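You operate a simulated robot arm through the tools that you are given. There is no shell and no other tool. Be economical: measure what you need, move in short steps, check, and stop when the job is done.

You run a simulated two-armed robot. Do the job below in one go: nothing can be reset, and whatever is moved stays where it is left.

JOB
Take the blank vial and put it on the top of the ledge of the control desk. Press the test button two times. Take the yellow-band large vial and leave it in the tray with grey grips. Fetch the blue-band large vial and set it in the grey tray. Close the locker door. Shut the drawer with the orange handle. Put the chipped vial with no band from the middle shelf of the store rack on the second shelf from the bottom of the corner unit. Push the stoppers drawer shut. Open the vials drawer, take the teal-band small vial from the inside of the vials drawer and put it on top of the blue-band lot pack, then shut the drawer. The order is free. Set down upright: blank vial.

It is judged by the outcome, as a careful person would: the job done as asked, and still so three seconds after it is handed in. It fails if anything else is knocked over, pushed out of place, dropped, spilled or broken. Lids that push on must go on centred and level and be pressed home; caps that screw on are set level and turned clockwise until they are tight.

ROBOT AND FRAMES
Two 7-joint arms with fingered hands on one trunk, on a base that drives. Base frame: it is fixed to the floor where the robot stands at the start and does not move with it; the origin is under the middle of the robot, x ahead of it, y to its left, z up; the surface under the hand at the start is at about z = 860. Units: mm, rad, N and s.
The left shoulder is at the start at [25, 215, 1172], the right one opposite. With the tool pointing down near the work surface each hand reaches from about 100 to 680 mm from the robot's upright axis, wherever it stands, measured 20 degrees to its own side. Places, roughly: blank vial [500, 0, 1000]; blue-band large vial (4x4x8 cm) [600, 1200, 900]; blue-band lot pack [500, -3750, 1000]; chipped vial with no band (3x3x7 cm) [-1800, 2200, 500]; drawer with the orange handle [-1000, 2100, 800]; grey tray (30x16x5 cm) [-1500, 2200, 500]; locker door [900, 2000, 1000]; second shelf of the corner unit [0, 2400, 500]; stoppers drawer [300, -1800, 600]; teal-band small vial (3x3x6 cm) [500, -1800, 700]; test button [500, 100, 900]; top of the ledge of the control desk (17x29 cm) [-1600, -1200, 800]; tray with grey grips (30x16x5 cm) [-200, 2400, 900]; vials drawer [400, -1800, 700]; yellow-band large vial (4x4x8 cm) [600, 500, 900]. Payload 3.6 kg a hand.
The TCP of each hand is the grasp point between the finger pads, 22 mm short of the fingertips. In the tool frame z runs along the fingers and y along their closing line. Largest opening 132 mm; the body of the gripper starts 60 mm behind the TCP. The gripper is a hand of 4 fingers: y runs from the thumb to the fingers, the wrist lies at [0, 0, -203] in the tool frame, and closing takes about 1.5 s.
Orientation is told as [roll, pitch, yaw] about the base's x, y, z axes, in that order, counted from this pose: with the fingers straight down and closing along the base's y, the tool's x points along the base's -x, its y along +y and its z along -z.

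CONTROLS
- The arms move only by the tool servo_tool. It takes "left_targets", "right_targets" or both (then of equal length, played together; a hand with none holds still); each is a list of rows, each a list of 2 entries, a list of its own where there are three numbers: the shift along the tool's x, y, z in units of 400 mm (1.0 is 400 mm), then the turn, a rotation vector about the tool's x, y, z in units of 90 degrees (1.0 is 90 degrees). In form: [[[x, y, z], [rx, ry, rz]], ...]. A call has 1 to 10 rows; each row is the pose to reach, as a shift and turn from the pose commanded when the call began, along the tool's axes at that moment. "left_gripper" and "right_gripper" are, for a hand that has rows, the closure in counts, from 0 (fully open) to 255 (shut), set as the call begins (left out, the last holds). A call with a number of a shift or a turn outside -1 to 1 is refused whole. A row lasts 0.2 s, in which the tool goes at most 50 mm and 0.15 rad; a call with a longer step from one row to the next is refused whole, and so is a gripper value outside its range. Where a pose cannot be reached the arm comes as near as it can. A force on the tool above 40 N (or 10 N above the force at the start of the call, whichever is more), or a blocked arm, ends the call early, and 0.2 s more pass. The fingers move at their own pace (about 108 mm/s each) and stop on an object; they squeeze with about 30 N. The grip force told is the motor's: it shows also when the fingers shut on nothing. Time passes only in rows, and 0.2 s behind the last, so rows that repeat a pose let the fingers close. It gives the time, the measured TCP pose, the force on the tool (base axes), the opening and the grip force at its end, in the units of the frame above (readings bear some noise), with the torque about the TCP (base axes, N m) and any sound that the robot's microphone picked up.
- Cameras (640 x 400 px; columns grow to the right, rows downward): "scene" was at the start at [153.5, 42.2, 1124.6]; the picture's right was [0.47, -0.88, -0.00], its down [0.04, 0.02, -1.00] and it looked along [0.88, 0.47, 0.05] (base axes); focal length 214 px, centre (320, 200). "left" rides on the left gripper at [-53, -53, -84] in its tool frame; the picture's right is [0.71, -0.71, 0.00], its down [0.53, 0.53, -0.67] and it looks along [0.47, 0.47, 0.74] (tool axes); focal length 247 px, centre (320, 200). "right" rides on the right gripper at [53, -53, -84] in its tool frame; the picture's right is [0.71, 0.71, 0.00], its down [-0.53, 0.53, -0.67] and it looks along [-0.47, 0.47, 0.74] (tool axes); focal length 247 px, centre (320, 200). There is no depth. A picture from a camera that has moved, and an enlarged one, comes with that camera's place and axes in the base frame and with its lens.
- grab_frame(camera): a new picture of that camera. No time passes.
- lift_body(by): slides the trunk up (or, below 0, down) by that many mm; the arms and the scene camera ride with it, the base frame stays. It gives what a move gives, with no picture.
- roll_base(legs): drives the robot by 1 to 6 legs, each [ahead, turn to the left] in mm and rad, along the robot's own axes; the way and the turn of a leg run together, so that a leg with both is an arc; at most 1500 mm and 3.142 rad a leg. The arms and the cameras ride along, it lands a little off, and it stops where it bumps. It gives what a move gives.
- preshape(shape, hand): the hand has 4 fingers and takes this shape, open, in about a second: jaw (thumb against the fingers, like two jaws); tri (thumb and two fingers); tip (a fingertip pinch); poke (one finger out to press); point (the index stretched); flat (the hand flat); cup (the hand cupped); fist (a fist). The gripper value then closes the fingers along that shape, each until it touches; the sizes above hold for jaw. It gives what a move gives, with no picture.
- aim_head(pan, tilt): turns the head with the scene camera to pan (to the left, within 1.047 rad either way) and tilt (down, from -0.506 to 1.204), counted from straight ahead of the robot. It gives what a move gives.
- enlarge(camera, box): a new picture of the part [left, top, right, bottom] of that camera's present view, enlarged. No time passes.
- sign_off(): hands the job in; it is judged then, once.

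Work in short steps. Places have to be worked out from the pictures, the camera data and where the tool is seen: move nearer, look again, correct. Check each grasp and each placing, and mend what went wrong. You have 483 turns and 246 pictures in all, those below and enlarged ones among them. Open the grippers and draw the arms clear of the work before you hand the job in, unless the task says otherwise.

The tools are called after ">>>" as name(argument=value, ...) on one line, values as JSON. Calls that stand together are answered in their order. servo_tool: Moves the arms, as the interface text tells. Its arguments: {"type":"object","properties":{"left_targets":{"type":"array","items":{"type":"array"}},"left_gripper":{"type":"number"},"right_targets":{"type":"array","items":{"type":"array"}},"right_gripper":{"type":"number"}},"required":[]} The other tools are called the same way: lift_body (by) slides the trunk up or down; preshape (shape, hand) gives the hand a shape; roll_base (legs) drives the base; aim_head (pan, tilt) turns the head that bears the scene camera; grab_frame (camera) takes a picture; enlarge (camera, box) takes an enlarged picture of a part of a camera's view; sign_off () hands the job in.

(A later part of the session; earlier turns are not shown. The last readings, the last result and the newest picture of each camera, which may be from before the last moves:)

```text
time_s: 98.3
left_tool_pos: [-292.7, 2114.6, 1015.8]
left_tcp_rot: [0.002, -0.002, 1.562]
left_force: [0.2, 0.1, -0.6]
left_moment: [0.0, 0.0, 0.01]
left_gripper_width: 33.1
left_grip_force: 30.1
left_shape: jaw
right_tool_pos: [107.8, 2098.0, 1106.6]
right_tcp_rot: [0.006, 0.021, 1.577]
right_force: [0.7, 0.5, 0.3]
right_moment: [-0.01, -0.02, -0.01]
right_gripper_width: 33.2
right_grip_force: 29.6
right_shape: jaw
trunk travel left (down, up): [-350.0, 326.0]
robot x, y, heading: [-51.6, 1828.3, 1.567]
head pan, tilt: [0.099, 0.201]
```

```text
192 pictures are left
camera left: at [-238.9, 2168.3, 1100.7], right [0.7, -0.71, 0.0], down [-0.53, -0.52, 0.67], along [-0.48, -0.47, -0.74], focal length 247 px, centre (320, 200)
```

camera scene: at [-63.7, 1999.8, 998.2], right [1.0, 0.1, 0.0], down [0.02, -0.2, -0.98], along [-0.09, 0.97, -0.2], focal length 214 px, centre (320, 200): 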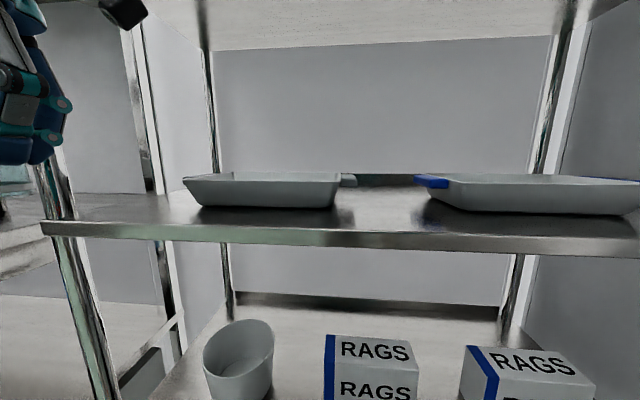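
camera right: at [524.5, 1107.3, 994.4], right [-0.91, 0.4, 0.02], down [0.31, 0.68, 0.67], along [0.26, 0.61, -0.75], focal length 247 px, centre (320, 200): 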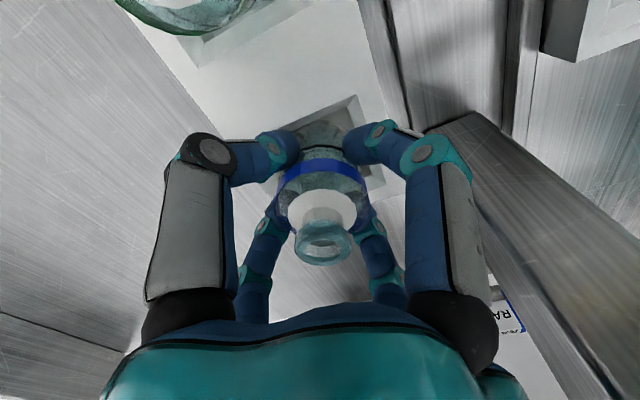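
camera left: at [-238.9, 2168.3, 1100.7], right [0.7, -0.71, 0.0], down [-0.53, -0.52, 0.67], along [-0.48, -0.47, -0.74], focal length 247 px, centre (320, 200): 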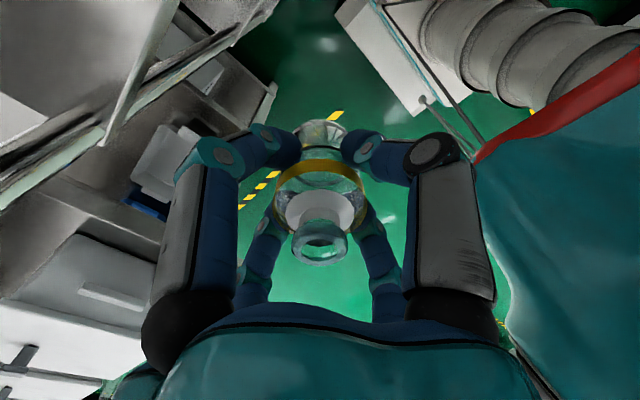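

Depth is ambiguous at this grazing view. I move the left hand, slightly tilted, half-way in between the shelves and check clearance.

>>> servo_tool(left_targets=[[[-0.05, -0.06, -0.015], [0, -0.04, 0]], [[-0.12, -0.12, -0.03], [0, -0.08, 0]], [[-0.2, -0.18, -0.03], [0, -0.127, 0]], [[-0.28, -0.22, -0.03], [0, -0.127, 0]], [[-0.35, -0.2425, -0.03], [0, -0.127, 0]]])

>>> aim_head(pan=0.35, tilt=-0.15)

>>> grab_frame(camera="scene")

>>> grab_frame(camera="left")

```text
time_s: 99.5
left_tool_pos: [-195.3, 2251.3, 1031.0]
left_tcp_rot: [0.001, -0.204, 1.561]
left_force: [0.6, 0.2, -0.1]
left_moment: [-0.03, 0.0, -0.01]
left_gripper_width: 32.9
left_grip_force: 29.9
left_shape: jaw
right_tool_pos: [106.7, 2095.4, 1108.1]
right_tcp_rot: [0.006, 0.019, 1.578]
right_force: [-0.5, 0.1, -0.5]
right_moment: [0.0, 0.01, -0.01]
right_gripper_width: 33.0
right_grip_force: 29.4
right_shape: jaw
trunk travel left (down, up): [-350.0, 326.0]
robot x, y, heading: [-55.1, 1827.8, 1.569]
head pan, tilt: [0.099, 0.201]
```

```text
time_s: 100.3
left_tool_pos: [-195.4, 2251.2, 1030.4]
left_tcp_rot: [0.002, -0.204, 1.561]
left_force: [-0.3, 0.0, -0.4]
left_moment: [-0.02, -0.01, 0.02]
left_gripper_width: 32.8
left_grip_force: 30.1
left_shape: jaw
right_tool_pos: [107.7, 2095.4, 1108.4]
right_tcp_rot: [0.005, 0.02, 1.577]
right_force: [0.1, -0.6, 0.3]
right_moment: [0.01, 0.01, 0.0]
right_gripper_width: 33.5
right_grip_force: 29.6
right_shape: jaw
trunk travel left (down, up): [-350.0, 326.0]
robot x, y, heading: [-48.4, 1826.7, 1.565]
head pan, tilt: [0.351, -0.15]
```

```text
191 pictures are left
camera scene: at [-83.8, 1985.7, 1030.2], right [0.94, 0.34, 0.0], down [-0.05, 0.14, -0.99], along [-0.34, 0.93, 0.15], focal length 214 px, centre (320, 200)
```

scene: 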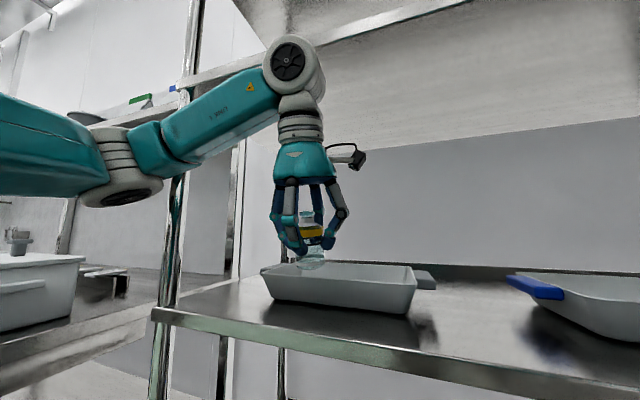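

```text
190 pictures are left
camera left: at [-141.6, 2286.6, 1124.0], right [0.7, -0.7, -0.14], down [-0.53, -0.65, 0.55], along [-0.48, -0.31, -0.82], focal length 247 px, centre (320, 200)
```

left: 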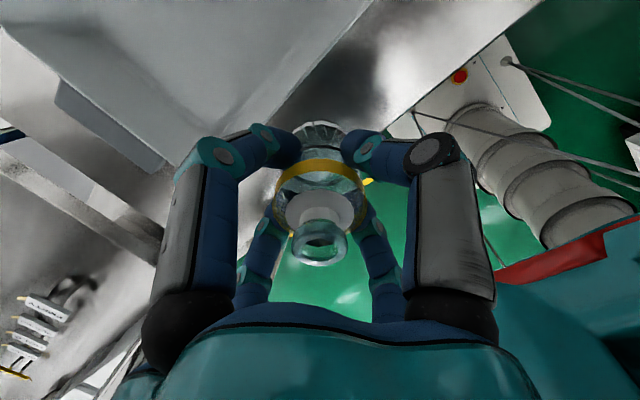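

Tray front rim is near y ≈ 2307 (centre ≈ 2390); the wrist is close to the upper shelf lip, so I tilt the hand more and lower it slightly before going in.

>>> servo_tool(left_targets=[[[0.005, 0, 0.025], [0, -0.08, 0]], [[0.01, 0, 0.049], [0, -0.159, 0]], [[-0.08, 0, 0.066], [0, -0.159, 0]], [[-0.16, 0, 0.083], [0, -0.159, 0]], [[-0.24, 0, 0.1], [0, -0.159, 0]], [[-0.318, 0, 0.117], [0, -0.159, 0]]])

>>> grab_frame(camera="scene")

>>> grab_frame(camera="left")

```text
time_s: 101.7
left_tool_pos: [-193.7, 2374.8, 1020.2]
left_tcp_rot: [0.001, -0.469, 1.56]
left_force: [0.3, -0.3, -0.8]
left_moment: [-0.02, -0.01, -0.04]
left_gripper_width: 33.3
left_grip_force: 29.7
left_shape: jaw
right_tool_pos: [109.6, 2080.3, 1111.2]
right_tcp_rot: [0.006, 0.005, 1.579]
right_force: [-0.6, 0.3, -0.6]
right_moment: [-0.01, 0.0, 0.03]
right_gripper_width: 33.0
right_grip_force: 30.2
right_shape: jaw
trunk travel left (down, up): [-350.0, 326.0]
robot x, y, heading: [-53.0, 1829.7, 1.573]
head pan, tilt: [0.351, -0.15]
```

```text
189 pictures are left
camera scene: at [-83.0, 1971.5, 1032.7], right [0.94, 0.34, 0.0], down [-0.05, 0.15, -0.99], along [-0.34, 0.93, 0.16], focal length 214 px, centre (320, 200)
```

scene: 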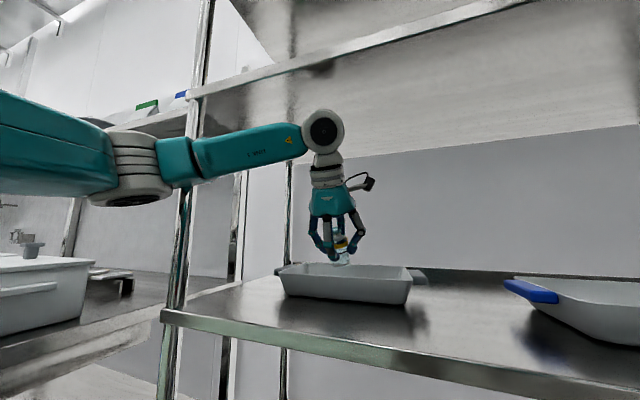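

```text
188 pictures are left
camera left: at [-139.9, 2383.6, 1119.2], right [0.7, -0.64, -0.32], down [-0.53, -0.77, 0.36], along [-0.48, -0.08, -0.88], focal length 247 px, centre (320, 200)
```

left: 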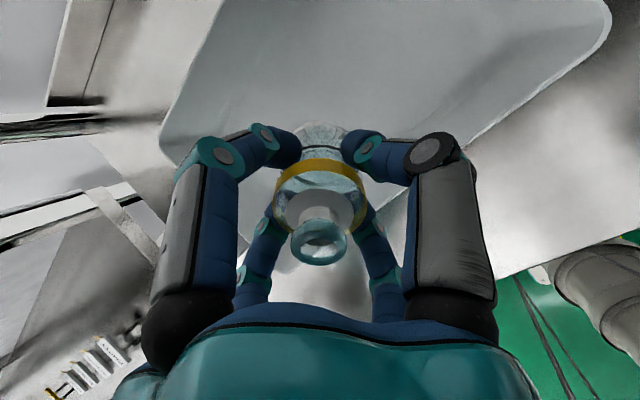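

The elbow seems to lean on the unit's front post (the robot tilted slightly). I drive back 100 mm so the arm can reach in straighter.

>>> roll_base(legs=[[-110, 0]])

>>> grab_frame(camera="scene")

```text
time_s: 102.9
left_tool_pos: [-194.3, 2275.1, 1011.3]
left_tcp_rot: [0.001, -0.454, 1.56]
left_force: [0.2, 0.7, 0.4]
left_moment: [0.02, 0.0, -0.02]
left_gripper_width: 33.5
left_grip_force: 30.1
left_shape: jaw
right_tool_pos: [106.8, 1983.6, 1108.4]
right_tcp_rot: [0.005, 0.017, 1.578]
right_force: [0.1, -0.3, -0.5]
right_moment: [0.02, -0.01, 0.02]
right_gripper_width: 33.5
right_grip_force: 30.0
right_shape: jaw
trunk travel left (down, up): [-350.0, 326.0]
robot x, y, heading: [-53.2, 1715.4, 1.567]
head pan, tilt: [0.351, -0.15]
```

```text
187 pictures are left
camera scene: at [-84.4, 1873.8, 1030.4], right [0.94, 0.34, 0.0], down [-0.05, 0.14, -0.99], along [-0.34, 0.93, 0.15], focal length 214 px, centre (320, 200)
```

scene: 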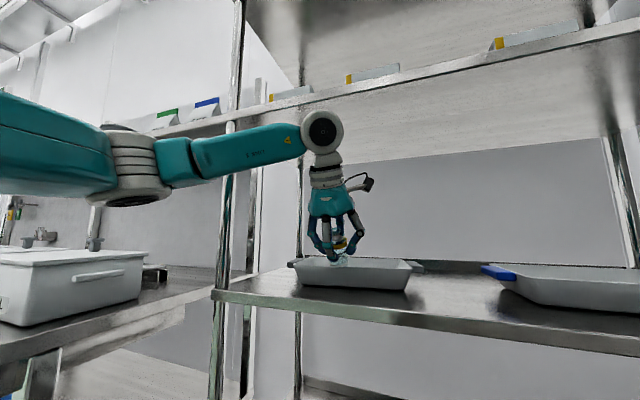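

Contact is relieved. I now reach forward ~90 mm while reducing the tilt.

>>> servo_tool(left_targets=[[[-0.052, 0, 0.0], [0, 0.0, 0]], [[-0.104, 0, 0.035], [0, 0.04, 0]], [[-0.156, 0, 0.06], [0, 0.1, 0]], [[-0.2077, 0, 0.0875], [0, 0.162, 0]], [[-0.2077, 0, 0.0875], [0, 0.162, 0]]])

>>> grab_frame(camera="left")

>>> grab_frame(camera="scene")

```text
time_s: 104.1
left_tool_pos: [-194.8, 2365.9, 1016.5]
left_tcp_rot: [0.001, -0.199, 1.559]
left_force: [0.4, 0.5, -0.8]
left_moment: [-0.01, 0.01, 0.0]
left_gripper_width: 33.1
left_grip_force: 30.0
left_shape: jaw
right_tool_pos: [107.2, 1984.1, 1108.9]
right_tcp_rot: [0.006, 0.018, 1.578]
right_force: [-0.3, 0.5, -0.2]
right_moment: [-0.01, 0.01, 0.02]
right_gripper_width: 32.9
right_grip_force: 30.0
right_shape: jaw
trunk travel left (down, up): [-350.0, 326.0]
robot x, y, heading: [-53.7, 1712.8, 1.566]
head pan, tilt: [0.351, -0.15]
```

```text
186 pictures are left
camera left: at [-141.6, 2401.0, 1110.1], right [0.7, -0.7, -0.14], down [-0.53, -0.64, 0.55], along [-0.48, -0.31, -0.82], focal length 247 px, centre (320, 200)
```

left: 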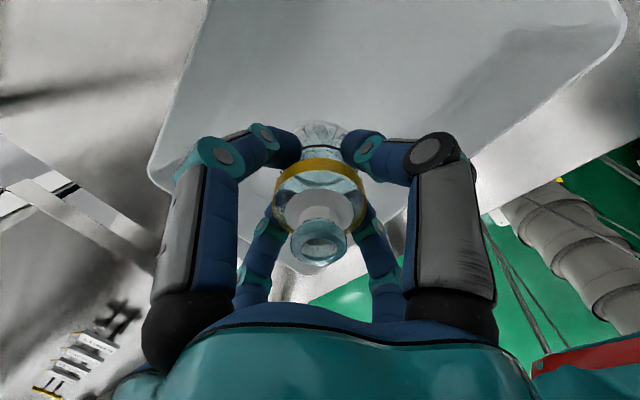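

```text
185 pictures are left
camera scene: at [-84.6, 1874.5, 1030.3], right [0.94, 0.34, 0.0], down [-0.05, 0.14, -0.99], along [-0.34, 0.93, 0.15], focal length 214 px, centre (320, 200)
```

scene: 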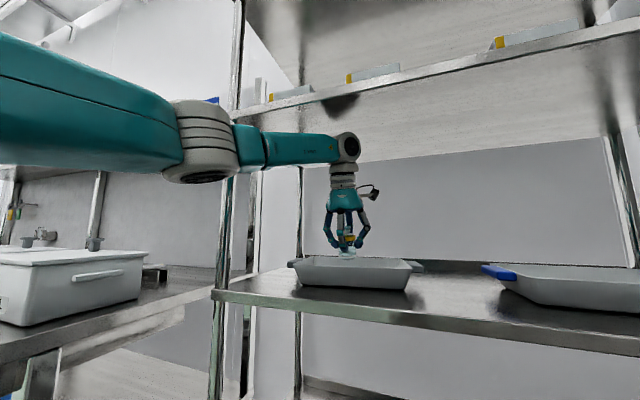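

Vial is well inside the tray outline. I straighten the hand and lower toward the tray floor.

>>> servo_tool(left_targets=[[[0.0, 0, 0.03], [0, 0.05, 0]], [[0.0, 0, 0.07], [0, 0.1, 0]], [[0.001, 0, 0.107], [0, 0.127, 0]], [[0.001, 0, 0.107], [0, 0.127, 0]]])

```text
time_s: 105.1
left_tool_pos: [-199.0, 2350.9, 970.9]
left_tcp_rot: [0.001, 0.001, 1.56]
left_force: [-0.2, 0.4, -0.2]
left_moment: [-0.04, -0.01, 0.0]
left_gripper_width: 33.3
left_grip_force: 30.5
left_shape: jaw
left hand out of reach, approached as far as the arm can: row 2, 3, 4
right_tool_pos: [107.5, 1984.7, 1108.3]
right_tcp_rot: [0.004, 0.02, 1.577]
right_force: [-0.2, 0.2, -0.7]
right_moment: [-0.01, 0.01, 0.03]
right_gripper_width: 33.3
right_grip_force: 29.6
right_shape: jaw
trunk travel left (down, up): [-350.0, 326.0]
robot x, y, heading: [-53.1, 1712.8, 1.561]
head pan, tilt: [0.351, -0.15]
```

At the reach limit, y ≈ 2351. I drive 25 mm forward for a more central spot and look.

>>> roll_base(legs=[[25, 0]])

>>> grab_frame(camera="left")

>>> enlarge(camera="scene", box=[230, 120, 450, 300])

```text
time_s: 105.9
left_tool_pos: [-198.9, 2379.0, 969.8]
left_tcp_rot: [0.005, 0.004, 1.561]
left_force: [-0.3, 0.3, -0.4]
left_moment: [-0.05, -0.01, -0.03]
left_gripper_width: 33.3
left_grip_force: 30.7
left_shape: jaw
right_tool_pos: [107.9, 2012.9, 1107.4]
right_tcp_rot: [0.006, 0.022, 1.576]
right_force: [-0.1, -0.1, -0.3]
right_moment: [-0.02, -0.02, 0.03]
right_gripper_width: 33.2
right_grip_force: 30.1
right_shape: jaw
trunk travel left (down, up): [-350.0, 326.0]
robot x, y, heading: [-54.5, 1740.6, 1.566]
head pan, tilt: [0.351, -0.15]
```

```text
184 pictures are left
camera left: at [-144.7, 2432.3, 1054.3], right [0.7, -0.71, 0.0], down [-0.53, -0.52, 0.67], along [-0.48, -0.47, -0.74], focal length 247 px, centre (320, 200)
```

left: 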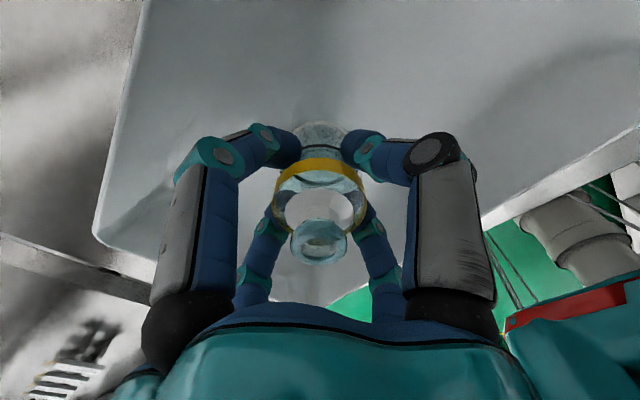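

```text
2.22 times, centred on (340, 210) of scene
camera zoom: at [-84.1, 1902.2, 1029.8], right [0.94, 0.34, 0.0], down [-0.05, 0.14, -0.99], along [-0.33, 0.93, 0.15], focal length 477 px, centre (276, 178)
```

zoom: 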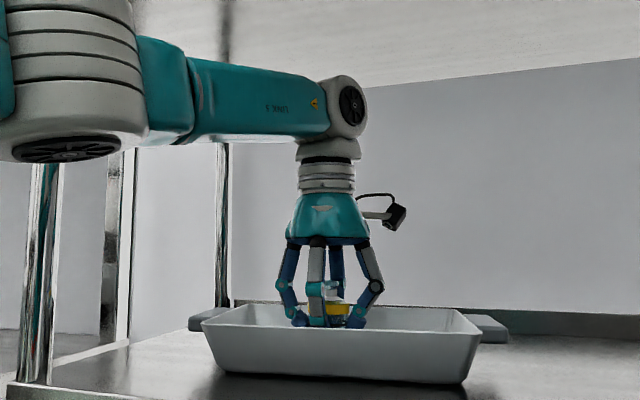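

Inside the tray. I lower in small steps watching the force.

>>> servo_tool(left_targets=[[[0, 0, 0.01], [0, 0, 0]], [[0, 0, 0.02], [0, 0, 0]], [[0, 0, 0.02], [0, 0, 0]]])

```text
time_s: 106.7
left_tool_pos: [-198.9, 2375.8, 967.4]
left_tcp_rot: [0.001, -0.006, 1.563]
left_force: [0.7, 3.2, 20.6]
left_moment: [0.23, -0.1, 0.0]
left_gripper_width: 33.3
left_grip_force: 29.3
left_shape: jaw
right_tool_pos: [107.9, 2008.3, 1109.9]
right_tcp_rot: [0.006, 0.019, 1.576]
right_force: [-0.5, -0.5, 0.2]
right_moment: [-0.03, -0.02, -0.02]
right_gripper_width: 33.1
right_grip_force: 29.8
right_shape: jaw
trunk travel left (down, up): [-350.0, 326.0]
robot x, y, heading: [-54.9, 1737.3, 1.569]
head pan, tilt: [0.351, -0.15]
```

Vial touches the floor. I relieve slightly, then open partially.

>>> servo_tool(left_targets=[[[0, 0, -0.012], [0, 0, 0]], [[0, 0, -0.012], [0, 0, 0]]])

>>> servo_tool(left_targets=[[[0, 0, 0], [0, 0, 0]], [[0, 0, 0], [0, 0, 0]], [[0, 0, 0], [0, 0, 0]], [[0, 0, 0], [0, 0, 0]]], left_gripper=120)

>>> grab_frame(camera="left")

```text
time_s: 107.3
left_tool_pos: [-198.8, 2377.3, 967.9]
left_tcp_rot: [0.001, 0.002, 1.562]
left_force: [0.0, -0.3, 6.8]
left_moment: [0.14, -0.07, 0.0]
left_gripper_width: 33.3
left_grip_force: 30.1
left_shape: jaw
right_tool_pos: [108.3, 2009.4, 1109.0]
right_tcp_rot: [0.004, 0.019, 1.575]
right_force: [0.0, 0.1, -1.0]
right_moment: [0.02, 0.0, -0.02]
right_gripper_width: 33.3
right_grip_force: 29.8
right_shape: jaw
trunk travel left (down, up): [-350.0, 326.0]
robot x, y, heading: [-53.7, 1743.9, 1.564]
head pan, tilt: [0.351, -0.15]
```

```text
time_s: 108.3
left_tool_pos: [-198.9, 2377.7, 967.4]
left_tcp_rot: [0.0, 0.001, 1.562]
left_force: [0.6, 0.6, -0.2]
left_moment: [0.02, 0.02, 0.0]
left_gripper_width: 69.3
left_grip_force: 0.1
left_shape: jaw
right_tool_pos: [108.0, 2009.6, 1109.4]
right_tcp_rot: [0.004, 0.019, 1.577]
right_force: [0.2, -0.2, -0.1]
right_moment: [0.02, -0.02, 0.01]
right_gripper_width: 33.2
right_grip_force: 29.6
right_shape: jaw
trunk travel left (down, up): [-350.0, 326.0]
robot x, y, heading: [-54.4, 1741.7, 1.566]
head pan, tilt: [0.351, -0.15]
```

```text
182 pictures are left
camera left: at [-144.9, 2429.9, 1052.9], right [0.7, -0.71, 0.0], down [-0.53, -0.52, 0.67], along [-0.48, -0.47, -0.74], focal length 247 px, centre (320, 200)
```

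left: 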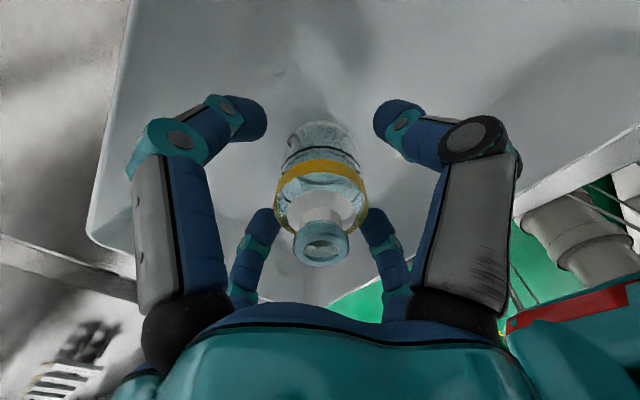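

The vial stands upright in the tray. To leave under the low shelf, I raise 15 mm, open fully, and yaw 45° so the vial can pass between two fingers when I withdraw.

>>> servo_tool(left_targets=[[[0, 0, -0.02], [0, 0, 0]], [[0, 0, -0.045], [0, 0, 0.08]], [[0, 0, -0.045], [0, 0, 0.165]], [[0, 0, -0.045], [0, 0, 0.25]], [[0, 0, -0.045], [0, 0, 0.335]], [[0, 0, -0.045], [0, 0, 0.42]], [[0, 0, -0.045], [0, 0, 0.5]], [[0, 0, -0.045], [0, 0, 0.5]]], left_gripper=0)

>>> grab_frame(camera="left")

```text
time_s: 110.1
left_tool_pos: [-199.7, 2376.2, 985.7]
left_tcp_rot: [0.002, 0.0, 0.775]
left_force: [0.2, -0.5, -0.9]
left_moment: [0.02, 0.01, -0.02]
left_gripper_width: 131.9
left_grip_force: 0.1
left_shape: jaw
right_tool_pos: [107.7, 2010.2, 1108.5]
right_tcp_rot: [0.005, 0.018, 1.576]
right_force: [0.6, -0.7, -0.5]
right_moment: [-0.02, -0.01, -0.02]
right_gripper_width: 33.2
right_grip_force: 30.0
right_shape: jaw
trunk travel left (down, up): [-350.0, 326.0]
robot x, y, heading: [-52.2, 1739.6, 1.565]
head pan, tilt: [0.351, -0.15]
```

```text
181 pictures are left
camera left: at [-123.0, 2376.3, 1071.2], right [-0.01, -1.0, 0.0], down [-0.74, 0.01, 0.67], along [-0.67, 0.01, -0.74], focal length 247 px, centre (320, 200)
```

left: 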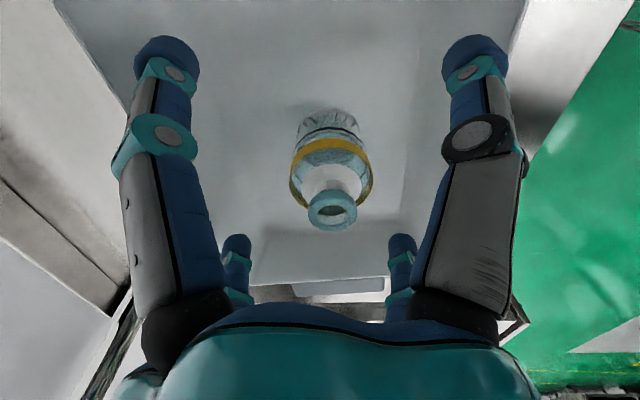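

The vial can pass between the two far fingers. I back the base straight out by 120 mm, check, then more.

>>> roll_base(legs=[[-150, 0]])

>>> grab_frame(camera="left")

```text
time_s: 111.5
left_tool_pos: [-196.5, 2229.4, 988.4]
left_tcp_rot: [0.002, 0.001, 0.771]
left_force: [1.1, -0.4, 0.6]
left_moment: [0.0, 0.02, -0.01]
left_gripper_width: 132.1
left_grip_force: 0.0
left_shape: jaw
right_tool_pos: [107.1, 1858.8, 1109.6]
right_tcp_rot: [0.004, 0.016, 1.573]
right_force: [-0.4, -0.9, -0.2]
right_moment: [0.04, -0.07, 0.04]
right_gripper_width: 33.2
right_grip_force: 29.7
right_shape: jaw
trunk travel left (down, up): [-350.0, 326.0]
robot x, y, heading: [-56.4, 1592.8, 1.562]
head pan, tilt: [0.351, -0.15]
```

```text
180 pictures are left
camera left: at [-121.3, 2227.6, 1072.6], right [-0.01, -1.0, 0.0], down [-0.74, 0.01, 0.67], along [-0.67, 0.01, -0.74], focal length 247 px, centre (320, 200)
```

left: 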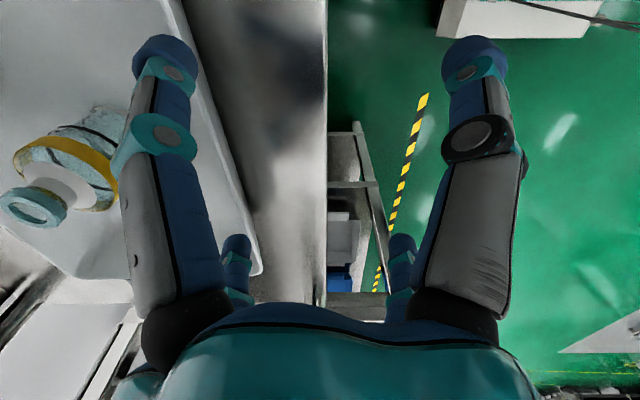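

Clear of the tray. I back off more, tuck the left hand, and look toward the locker.

>>> roll_base(legs=[[-200, 0]])

>>> servo_tool(left_targets=[[[0.1, 0, -0.05], [0, 0, -0.09]], [[0.18, 0, -0.1], [0, 0, -0.18]], [[0.26, 0, -0.15], [0, 0, -0.27]], [[0.33, 0, -0.2], [0, 0, -0.36]], [[0.4, 0, -0.25], [0, 0, -0.45]], [[0.4, 0, -0.28], [0, 0, -0.5]]])

>>> aim_head(pan=-0.7, tilt=0.15)

>>> grab_frame(camera="scene")

```text
time_s: 113.1
left_tool_pos: [-201.7, 2027.4, 988.6]
left_tcp_rot: [0.001, 0.0, 0.776]
left_force: [-0.3, 0.4, 0.8]
left_moment: [0.01, 0.02, -0.02]
left_gripper_width: 132.0
left_grip_force: 0.1
left_shape: jaw
right_tool_pos: [104.5, 1659.3, 1109.3]
right_tcp_rot: [0.006, 0.016, 1.576]
right_force: [-0.2, -0.4, -1.2]
right_moment: [0.01, 0.01, -0.01]
right_gripper_width: 33.2
right_grip_force: 30.2
right_shape: jaw
trunk travel left (down, up): [-350.0, 326.0]
robot x, y, heading: [-55.7, 1393.3, 1.567]
head pan, tilt: [0.351, -0.15]
```

```text
time_s: 114.5
left_tool_pos: [-315.3, 1915.2, 1101.4]
left_tcp_rot: [0.0, -0.001, 1.563]
left_force: [-0.4, -0.3, 0.9]
left_moment: [0.02, -0.04, 0.0]
left_gripper_width: 132.1
left_grip_force: 0.1
left_shape: jaw
right_tool_pos: [105.9, 1660.9, 1109.9]
right_tcp_rot: [0.005, 0.02, 1.576]
right_force: [0.3, 0.5, 0.0]
right_moment: [-0.03, 0.02, 0.02]
right_gripper_width: 33.1
right_grip_force: 30.1
right_shape: jaw
trunk travel left (down, up): [-350.0, 326.0]
robot x, y, heading: [-51.9, 1388.7, 1.562]
head pan, tilt: [0.351, -0.15]
```

```text
time_s: 115.8
left_tool_pos: [-315.6, 1914.6, 1101.2]
left_tcp_rot: [0.0, 0.001, 1.561]
left_force: [-0.2, -0.6, 0.4]
left_moment: [0.01, 0.01, 0.0]
left_gripper_width: 132.0
left_grip_force: 0.1
left_shape: jaw
right_tool_pos: [105.2, 1660.4, 1109.3]
right_tcp_rot: [0.006, 0.02, 1.576]
right_force: [0.2, 0.2, -0.1]
right_moment: [0.02, 0.0, 0.0]
right_gripper_width: 33.4
right_grip_force: 30.1
right_shape: jaw
trunk travel left (down, up): [-350.0, 326.0]
robot x, y, heading: [-59.3, 1392.2, 1.564]
head pan, tilt: [-0.7, 0.15]
```

```text
179 pictures are left
camera scene: at [1.7, 1541.7, 1003.4], right [0.76, -0.65, 0.0], down [-0.1, -0.11, -0.99], along [0.64, 0.75, -0.15], focal length 214 px, centre (320, 200)
```

scene: 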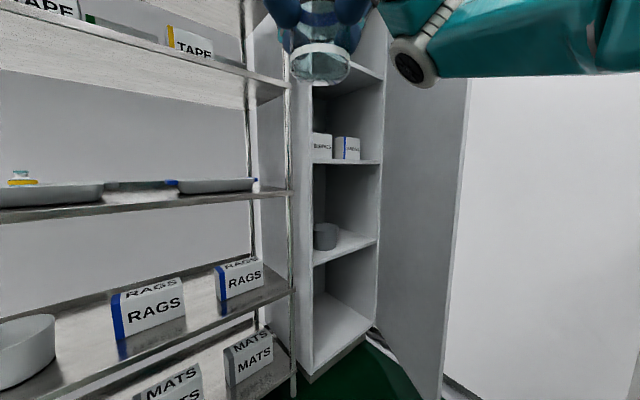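

The locker door stands open with its free edge near (863, 1795), hinge at about (964, 2202). It must be swung toward -x then +y. I pull the left hand in and drive to face +x in front of it.

>>> servo_tool(left_targets=[[[0.1, 0, 0], [0, 0, 0]], [[0.2, 0, 0], [0, 0, 0]], [[0.3, 0, 0], [0, 0, 0]], [[0.4, 0, 0], [0, 0, 0]]])

>>> roll_base(legs=[[230, 0], [0, -0.785], [0, -0.785]])

>>> aim_head(pan=0.15, tilt=0.2)

>>> grab_frame(camera="scene")

```text
time_s: 116.8
left_tool_pos: [-318.3, 1753.7, 1100.8]
left_tcp_rot: [0.002, -0.003, 1.562]
left_force: [0.4, 0.3, -0.6]
left_moment: [0.0, 0.01, 0.01]
left_gripper_width: 132.1
left_grip_force: 0.0
left_shape: jaw
right_tool_pos: [104.6, 1661.1, 1110.1]
right_tcp_rot: [0.004, 0.017, 1.575]
right_force: [0.0, -0.2, 1.1]
right_moment: [0.02, 0.0, -0.02]
right_gripper_width: 33.1
right_grip_force: 29.7
right_shape: jaw
trunk travel left (down, up): [-350.0, 326.0]
robot x, y, heading: [-58.0, 1391.7, 1.563]
head pan, tilt: [-0.7, 0.15]
```

```text
time_s: 121.8
left_tool_pos: [170.2, 2013.1, 1102.8]
left_tcp_rot: [0.004, 0.0, 0.413]
left_force: [0.6, -0.1, -0.1]
left_moment: [0.06, 0.03, 0.01]
left_gripper_width: 132.2
left_grip_force: 0.1
left_shape: jaw
right_tool_pos: [260.1, 1587.0, 1110.5]
right_tcp_rot: [0.006, 0.019, 0.427]
right_force: [0.3, -0.1, 0.7]
right_moment: [0.05, -0.01, 0.04]
right_gripper_width: 33.2
right_grip_force: 30.0
right_shape: jaw
trunk travel left (down, up): [-350.0, 326.0]
robot x, y, heading: [-75.0, 1671.3, 0.386]
head pan, tilt: [-0.7, 0.15]
stopped in leg 3: the robot was blocked; the commanded pose is now the measured one
```

```text
time_s: 123.0
left_tool_pos: [170.5, 2014.6, 1100.6]
left_tcp_rot: [-0.001, 0.001, 0.416]
left_force: [0.5, 0.8, 0.2]
left_moment: [0.01, 0.03, 0.01]
left_gripper_width: 132.0
left_grip_force: 0.1
left_shape: jaw
right_tool_pos: [257.8, 1590.2, 1110.8]
right_tcp_rot: [0.002, 0.018, 0.429]
right_force: [0.0, 0.5, -0.4]
right_moment: [-0.01, 0.02, -0.02]
right_gripper_width: 33.1
right_grip_force: 30.1
right_shape: jaw
trunk travel left (down, up): [-350.0, 326.0]
robot x, y, heading: [-79.8, 1672.5, 0.382]
head pan, tilt: [0.15, 0.201]
```

```text
178 pictures are left
camera scene: at [74.3, 1749.1, 998.6], right [0.51, -0.86, 0.0], down [-0.17, -0.1, -0.98], along [0.84, 0.5, -0.2], focal length 214 px, centre (320, 200)
```

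scene: 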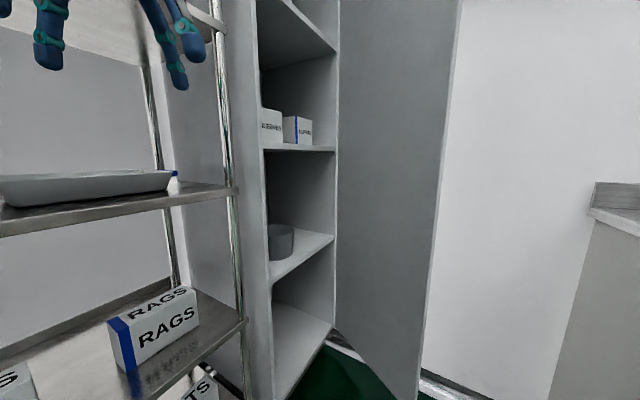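

I continue to a spot facing the door, at about (205, 1725) heading 0.

>>> roll_base(legs=[[280, -0.38]])

>>> aim_head(pan=0.15, tilt=0.2)

>>> grab_frame(camera="scene")

```text
time_s: 124.8
left_tool_pos: [509.9, 1979.6, 1107.4]
left_tcp_rot: [0.014, -0.014, 0.153]
left_force: [0.3, 0.9, -1.2]
left_moment: [0.05, 0.01, 0.01]
left_gripper_width: 132.0
left_grip_force: 0.1
left_shape: jaw
right_tool_pos: [459.0, 1528.3, 1108.0]
right_tcp_rot: [0.011, 0.018, 0.106]
right_force: [0.3, 0.1, 0.7]
right_moment: [0.01, -0.04, 0.01]
right_gripper_width: 32.9
right_grip_force: 30.1
right_shape: jaw
trunk travel left (down, up): [-350.0, 326.0]
robot x, y, heading: [163.2, 1730.2, 0.041]
head pan, tilt: [0.15, 0.201]
stopped in leg 1: the robot was blocked; the commanded pose is now the measured one
```

```text
time_s: 125.4
left_tool_pos: [510.3, 1979.9, 1107.3]
left_tcp_rot: [0.012, -0.015, 0.147]
left_force: [-0.2, -1.0, 0.5]
left_moment: [-0.04, 0.01, 0.01]
left_gripper_width: 131.8
left_grip_force: 0.1
left_shape: jaw
right_tool_pos: [456.2, 1528.9, 1109.3]
right_tcp_rot: [0.01, 0.014, 0.106]
right_force: [-0.4, 0.5, -0.6]
right_moment: [-0.02, -0.01, 0.02]
right_gripper_width: 33.0
right_grip_force: 29.7
right_shape: jaw
trunk travel left (down, up): [-350.0, 326.0]
robot x, y, heading: [166.6, 1729.2, 0.037]
head pan, tilt: [0.15, 0.201]
```

```text
177 pictures are left
camera scene: at [287.7, 1744.1, 1007.2], right [0.19, -0.98, 0.0], down [-0.15, -0.03, -0.99], along [0.97, 0.19, -0.15], focal length 214 px, centre (320, 200)
```

scene: 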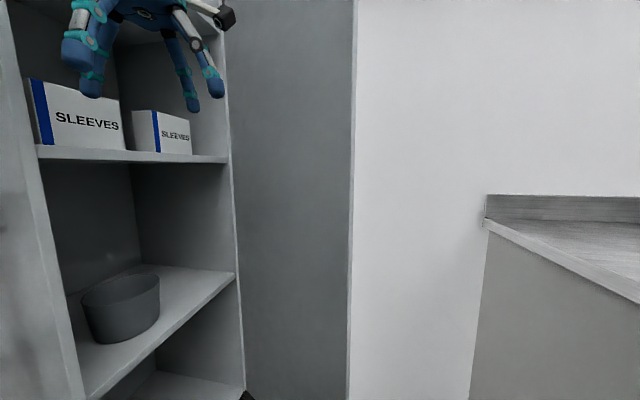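

The trunk is leaning: something is touching. I look left to find the contact.

>>> aim_head(pan=1.0, tilt=0.1)

>>> grab_frame(camera="scene")

>>> aim_head(pan=-0.8, tilt=0.7)

>>> grab_frame(camera="scene")

```text
time_s: 126.6
left_tool_pos: [509.7, 1979.0, 1107.4]
left_tcp_rot: [0.012, -0.014, 0.146]
left_force: [-0.2, 0.1, -0.4]
left_moment: [0.04, 0.02, -0.03]
left_gripper_width: 131.9
left_grip_force: 0.1
left_shape: jaw
right_tool_pos: [456.8, 1528.7, 1108.9]
right_tcp_rot: [0.009, 0.014, 0.107]
right_force: [-0.2, -0.3, -0.8]
right_moment: [-0.02, 0.02, -0.01]
right_gripper_width: 33.5
right_grip_force: 29.9
right_shape: jaw
trunk travel left (down, up): [-350.0, 326.0]
robot x, y, heading: [162.1, 1731.1, 0.034]
head pan, tilt: [1.0, 0.099]
```

```text
176 pictures are left
camera scene: at [242.7, 1805.0, 1015.2], right [0.86, -0.51, 0.03], down [-0.01, -0.08, -1.0], along [0.51, 0.86, -0.07], focal length 214 px, centre (320, 200)
```

scene: 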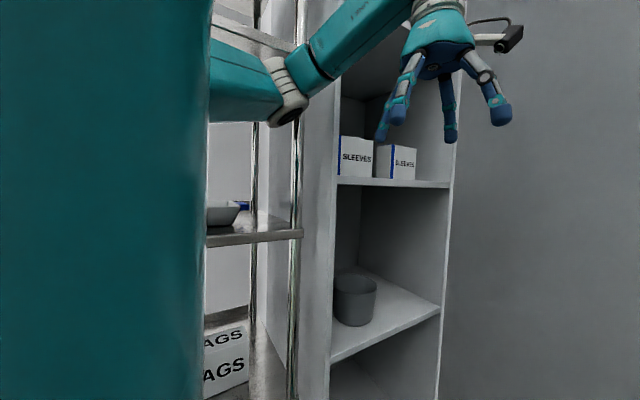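

```text
time_s: 128.4
left_tool_pos: [511.1, 1978.4, 1106.3]
left_tcp_rot: [0.016, -0.01, 0.144]
left_force: [0.3, -0.3, -0.1]
left_moment: [-0.02, -0.01, 0.01]
left_gripper_width: 132.0
left_grip_force: 0.1
left_shape: jaw
right_tool_pos: [457.2, 1529.7, 1109.2]
right_tcp_rot: [0.009, 0.014, 0.108]
right_force: [-0.6, -0.1, -0.7]
right_moment: [0.0, 0.01, 0.01]
right_gripper_width: 33.0
right_grip_force: 30.1
right_shape: jaw
trunk travel left (down, up): [-350.0, 326.0]
robot x, y, heading: [165.3, 1733.5, 0.032]
head pan, tilt: [-0.799, 0.7]
```

```text
175 pictures are left
camera scene: at [260.0, 1666.9, 959.6], right [-0.69, -0.72, -0.04], down [-0.43, 0.45, -0.78], along [0.58, -0.52, -0.62], focal length 214 px, centre (320, 200)
```

scene: 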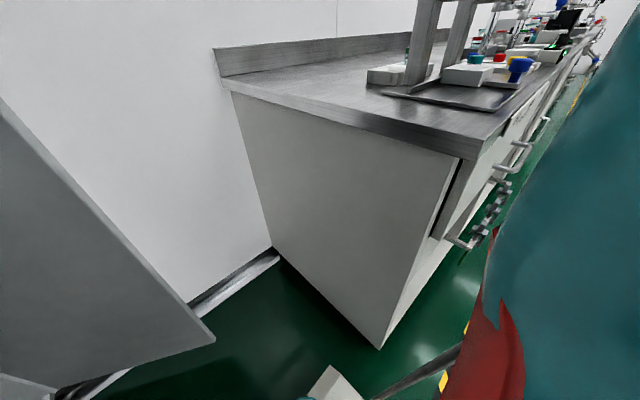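

Either elbow may touch (left: unit post; right: bench). I back off 130 mm to unload and look at both elbows.

>>> roll_base(legs=[[-130, 0]])

>>> aim_head(pan=-1.04, tilt=0.3)

>>> grab_frame(camera="scene")

```text
time_s: 129.7
left_tool_pos: [404.1, 1980.6, 1094.5]
left_tcp_rot: [0.004, 0.016, 0.132]
left_force: [-0.6, -0.1, -0.3]
left_moment: [-0.04, -0.02, 0.01]
left_gripper_width: 131.8
left_grip_force: 0.2
left_shape: jaw
right_tool_pos: [351.2, 1536.1, 1102.9]
right_tcp_rot: [0.004, 0.037, 0.106]
right_force: [-0.9, -0.2, -0.2]
right_moment: [0.01, -0.05, 0.02]
right_gripper_width: 33.0
right_grip_force: 30.2
right_shape: jaw
trunk travel left (down, up): [-350.0, 326.0]
robot x, y, heading: [34.8, 1726.8, 0.031]
head pan, tilt: [-0.799, 0.7]
```

```text
time_s: 130.5
left_tool_pos: [405.2, 1978.9, 1094.7]
left_tcp_rot: [0.005, 0.017, 0.131]
left_force: [0.4, -0.2, 0.1]
left_moment: [0.0, 0.01, 0.03]
left_gripper_width: 131.9
left_grip_force: 0.1
left_shape: jaw
right_tool_pos: [351.5, 1535.4, 1102.8]
right_tcp_rot: [0.006, 0.038, 0.106]
right_force: [0.0, 0.7, 0.8]
right_moment: [0.02, -0.02, 0.02]
right_gripper_width: 33.1
right_grip_force: 29.9
right_shape: jaw
trunk travel left (down, up): [-350.0, 326.0]
robot x, y, heading: [31.7, 1726.1, 0.036]
head pan, tilt: [-1.04, 0.3]
```

```text
174 pictures are left
camera scene: at [159.1, 1651.6, 989.3], right [-0.85, -0.53, 0.0], down [-0.16, 0.25, -0.95], along [0.51, -0.81, -0.3], focal length 214 px, centre (320, 200)
```

scene: 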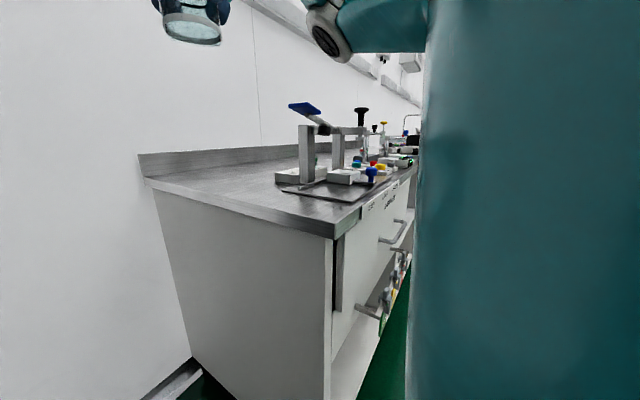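

I zoom on the press station to verify nothing was displaced.

>>> enlarge(camera="scene", box=[240, 80, 420, 230])

>>> lift_body(by=100)

```text
2.67 times, centred on (330, 155) of scene
camera zoom: at [159.1, 1651.6, 989.3], right [-0.85, -0.53, 0.0], down [-0.16, 0.25, -0.95], along [0.51, -0.81, -0.3], focal length 572 px, centre (293, 320)
```

zoom: 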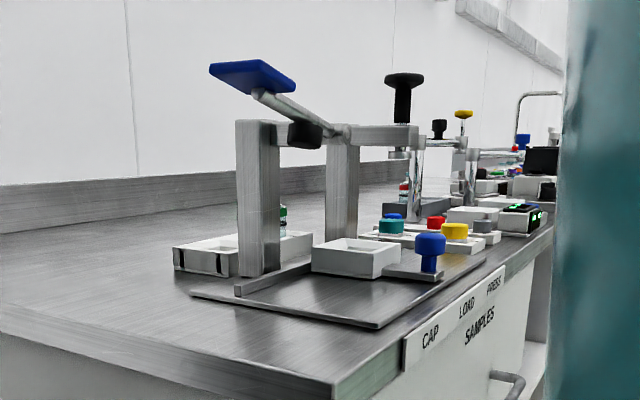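

```text
time_s: 131.7
left_tool_pos: [403.6, 1994.1, 1130.2]
left_tcp_rot: [0.025, 0.193, 0.166]
left_force: [-0.3, 0.6, 0.9]
left_moment: [-0.08, 0.03, 0.03]
left_gripper_width: 132.0
left_grip_force: 0.0
left_shape: jaw
right_tool_pos: [354.3, 1537.7, 1202.1]
right_tcp_rot: [0.003, 0.037, 0.106]
right_force: [0.4, -0.1, 0.0]
right_moment: [-0.04, 0.03, 0.03]
right_gripper_width: 33.1
right_grip_force: 30.0
right_shape: jaw
trunk travel left (down, up): [-445.0, 231.0]
robot x, y, heading: [32.6, 1724.7, 0.035]
head pan, tilt: [-1.04, 0.3]
stopped: the arm was blocked; the commanded pose is now the measured one
```

The left elbow is caught under the corner unit's upper shelf. I lower the trunk again to release it.

>>> lift_body(by=-95)

>>> aim_head(pan=1.04, tilt=0.0)

>>> grab_frame(camera="scene")

```text
time_s: 133.0
left_tool_pos: [400.2, 1991.8, 1032.6]
left_tcp_rot: [0.027, 0.192, 0.167]
left_force: [-0.6, -0.7, -0.8]
left_moment: [0.0, 0.02, -0.01]
left_gripper_width: 132.0
left_grip_force: 0.0
left_shape: jaw
right_tool_pos: [351.0, 1534.1, 1104.3]
right_tcp_rot: [0.007, 0.036, 0.109]
right_force: [0.7, -0.1, -0.2]
right_moment: [0.01, 0.0, -0.02]
right_gripper_width: 33.1
right_grip_force: 30.3
right_shape: jaw
trunk travel left (down, up): [-350.0, 326.0]
robot x, y, heading: [29.8, 1729.0, 0.036]
head pan, tilt: [-1.04, 0.3]
```

```text
time_s: 135.0
left_tool_pos: [400.7, 1991.7, 1032.0]
left_tcp_rot: [0.028, 0.191, 0.166]
left_force: [0.1, 0.2, 0.7]
left_moment: [-0.01, 0.03, 0.0]
left_gripper_width: 131.9
left_grip_force: 0.2
left_shape: jaw
right_tool_pos: [350.9, 1534.9, 1104.3]
right_tcp_rot: [0.004, 0.036, 0.109]
right_force: [-1.0, 0.0, 0.5]
right_moment: [-0.01, 0.02, -0.03]
right_gripper_width: 33.2
right_grip_force: 30.8
right_shape: jaw
trunk travel left (down, up): [-350.0, 326.0]
robot x, y, heading: [31.7, 1728.0, 0.033]
head pan, tilt: [1.04, 0.0]
```

```text
172 pictures are left
camera scene: at [151.9, 1809.6, 1016.9], right [0.88, -0.48, 0.0], down [0.0, 0.0, -1.0], along [0.48, 0.88, 0.0], focal length 214 px, centre (320, 200)
```

scene: 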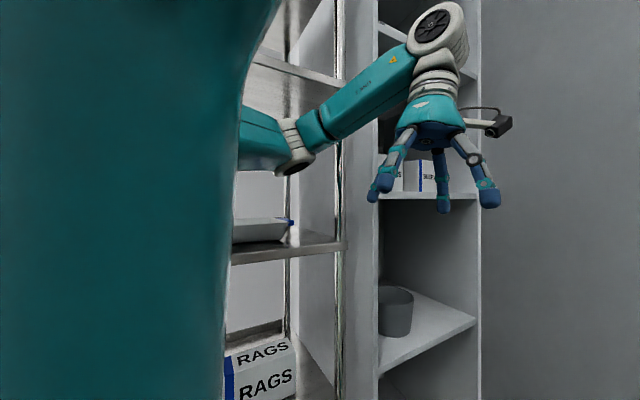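

The left elbow sits inside the corner unit. I turn right in place so it swings out, then raise the trunk.

>>> roll_base(legs=[[0, -0.5]])

>>> grab_frame(camera="scene")

```text
time_s: 136.8
left_tool_pos: [478.5, 1786.7, 1032.0]
left_tcp_rot: [0.028, 0.194, -0.326]
left_force: [-0.7, -1.2, -0.2]
left_moment: [-0.02, -0.01, 0.0]
left_gripper_width: 131.9
left_grip_force: 0.0
left_shape: jaw
right_tool_pos: [221.1, 1407.9, 1103.7]
right_tcp_rot: [0.005, 0.039, -0.386]
right_force: [0.4, -0.2, -0.3]
right_moment: [-0.03, 0.02, 0.01]
right_gripper_width: 32.9
right_grip_force: 29.8
right_shape: jaw
trunk travel left (down, up): [-350.0, 326.0]
robot x, y, heading: [36.8, 1752.7, -0.46]
head pan, tilt: [1.04, 0.0]
```

```text
171 pictures are left
camera scene: at [184.4, 1764.1, 1016.9], right [0.55, -0.84, 0.0], down [0.0, 0.0, -1.0], along [0.84, 0.55, 0.0], focal length 214 px, centre (320, 200)
```

scene: 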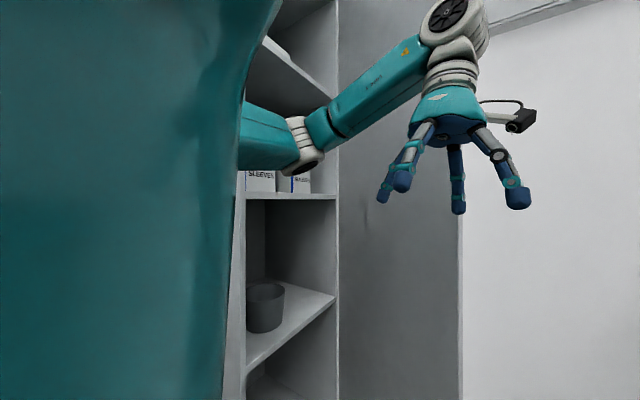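

The elbow is free. I raise the trunk by 100 mm, then swing the left hand from pointing down to pointing forward while extending it.

>>> lift_body(by=100)

>>> servo_tool(left_targets=[[[-0.037, 0, -0.02], [0, -0.089, 0]], [[-0.074, -0.004, -0.04], [0, -0.178, 0]], [[-0.111, -0.006, -0.06], [0, -0.267, 0]], [[-0.148, -0.009, -0.08], [0, -0.356, 0]], [[-0.185, -0.011, -0.1], [0, -0.445, 0]], [[-0.222, -0.013, -0.12], [0, -0.534, 0]], [[-0.259, -0.015, -0.14], [0, -0.623, 0]], [[-0.296, -0.018, -0.16], [0, -0.712, 0]], [[-0.333, -0.02, -0.18], [0, -0.801, 0]], [[-0.37, -0.022, -0.2], [0, -0.89, 0]]], left_gripper=255)

>>> grab_frame(camera="scene")

```text
time_s: 138.2
left_tool_pos: [478.9, 1786.5, 1133.2]
left_tcp_rot: [0.029, 0.195, -0.327]
left_force: [0.3, 0.9, -0.1]
left_moment: [0.0, 0.02, 0.01]
left_gripper_width: 131.8
left_grip_force: 0.0
left_shape: jaw
right_tool_pos: [220.6, 1406.9, 1202.5]
right_tcp_rot: [0.004, 0.041, -0.388]
right_force: [0.6, 1.3, -1.4]
right_moment: [0.01, -0.01, -0.01]
right_gripper_width: 33.2
right_grip_force: 29.7
right_shape: jaw
trunk travel left (down, up): [-450.0, 226.0]
robot x, y, heading: [42.1, 1750.9, -0.463]
head pan, tilt: [1.04, 0.0]
```

```text
time_s: 140.3
left_tool_pos: [627.7, 1724.1, 1183.2]
left_tcp_rot: [0.078, -1.207, -0.405]
left_force: [-0.4, -0.6, -0.3]
left_moment: [-0.01, 0.03, 0.0]
left_gripper_width: 0.0
left_grip_force: 29.9
left_shape: jaw
right_tool_pos: [221.6, 1408.3, 1204.4]
right_tcp_rot: [0.005, 0.037, -0.385]
right_force: [-1.1, -1.0, -0.6]
right_moment: [0.01, 0.01, -0.03]
right_gripper_width: 33.1
right_grip_force: 30.3
right_shape: jaw
trunk travel left (down, up): [-450.0, 226.0]
robot x, y, heading: [42.1, 1749.7, -0.463]
head pan, tilt: [1.04, 0.0]
```

```text
170 pictures are left
camera scene: at [183.2, 1764.9, 1119.8], right [0.55, -0.84, 0.0], down [0.0, 0.0, -1.0], along [0.84, 0.55, 0.0], focal length 214 px, centre (320, 200)
```

scene: 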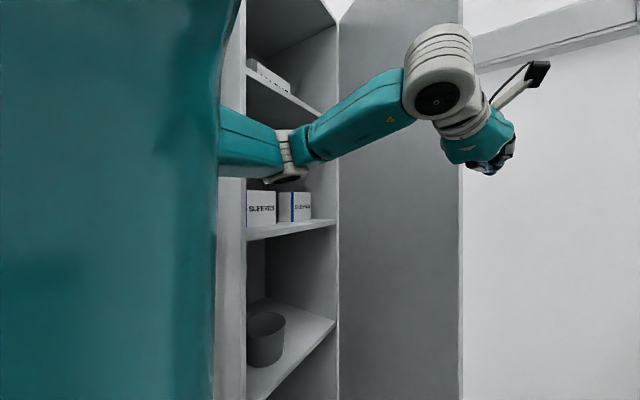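

The left hand would have to bend awkwardly to hook the door; the right hand suits it better but holds the blue vial. So I postpone the door, return the left hand to pointing down, and go place the blue vial first.

>>> servo_tool(left_targets=[[[0.026, 0, -0.033], [0, 0.085, 0]], [[0.052, 0, -0.067], [0, 0.17, 0]], [[0.078, 0, -0.1], [0, 0.255, 0]], [[0.104, 0, -0.134], [0, 0.34, 0]], [[0.13, 0, -0.167], [0, 0.425, 0]], [[0.156, 0, -0.2], [0, 0.51, 0]], [[0.182, 0, -0.234], [0, 0.6, 0]], [[0.208, 0, -0.267], [0, 0.685, 0]], [[0.24, 0, -0.31], [0, 0.768, 0]], [[0.26, -0.005, -0.334], [0, 0.768, 0]]], left_gripper=0)

>>> roll_base(legs=[[-330, 0]])

```text
time_s: 142.6
left_tool_pos: [472.4, 1777.2, 1133.8]
left_tcp_rot: [0.026, 0.003, -0.333]
left_force: [0.3, 0.6, 0.4]
left_moment: [-0.01, -0.01, 0.02]
left_gripper_width: 132.2
left_grip_force: 0.1
left_shape: jaw
right_tool_pos: [220.5, 1407.9, 1203.7]
right_tcp_rot: [0.004, 0.036, -0.384]
right_force: [-0.7, 0.1, -1.1]
right_moment: [-0.01, 0.02, 0.02]
right_gripper_width: 33.0
right_grip_force: 30.0
right_shape: jaw
trunk travel left (down, up): [-450.0, 226.0]
robot x, y, heading: [43.2, 1750.0, -0.461]
head pan, tilt: [1.04, 0.0]
```

```text
time_s: 144.7
left_tool_pos: [174.2, 1926.5, 1134.9]
left_tcp_rot: [0.029, -0.001, -0.333]
left_force: [0.1, 0.6, -0.3]
left_moment: [-0.03, -0.02, 0.01]
left_gripper_width: 131.8
left_grip_force: 0.0
left_shape: jaw
right_tool_pos: [-77.6, 1556.8, 1205.5]
right_tcp_rot: [0.006, 0.038, -0.385]
right_force: [0.5, -0.8, 0.2]
right_moment: [-0.04, 0.01, -0.02]
right_gripper_width: 32.8
right_grip_force: 29.9
right_shape: jaw
trunk travel left (down, up): [-450.0, 226.0]
robot x, y, heading: [-257.4, 1897.4, -0.459]
head pan, tilt: [1.04, 0.0]
```

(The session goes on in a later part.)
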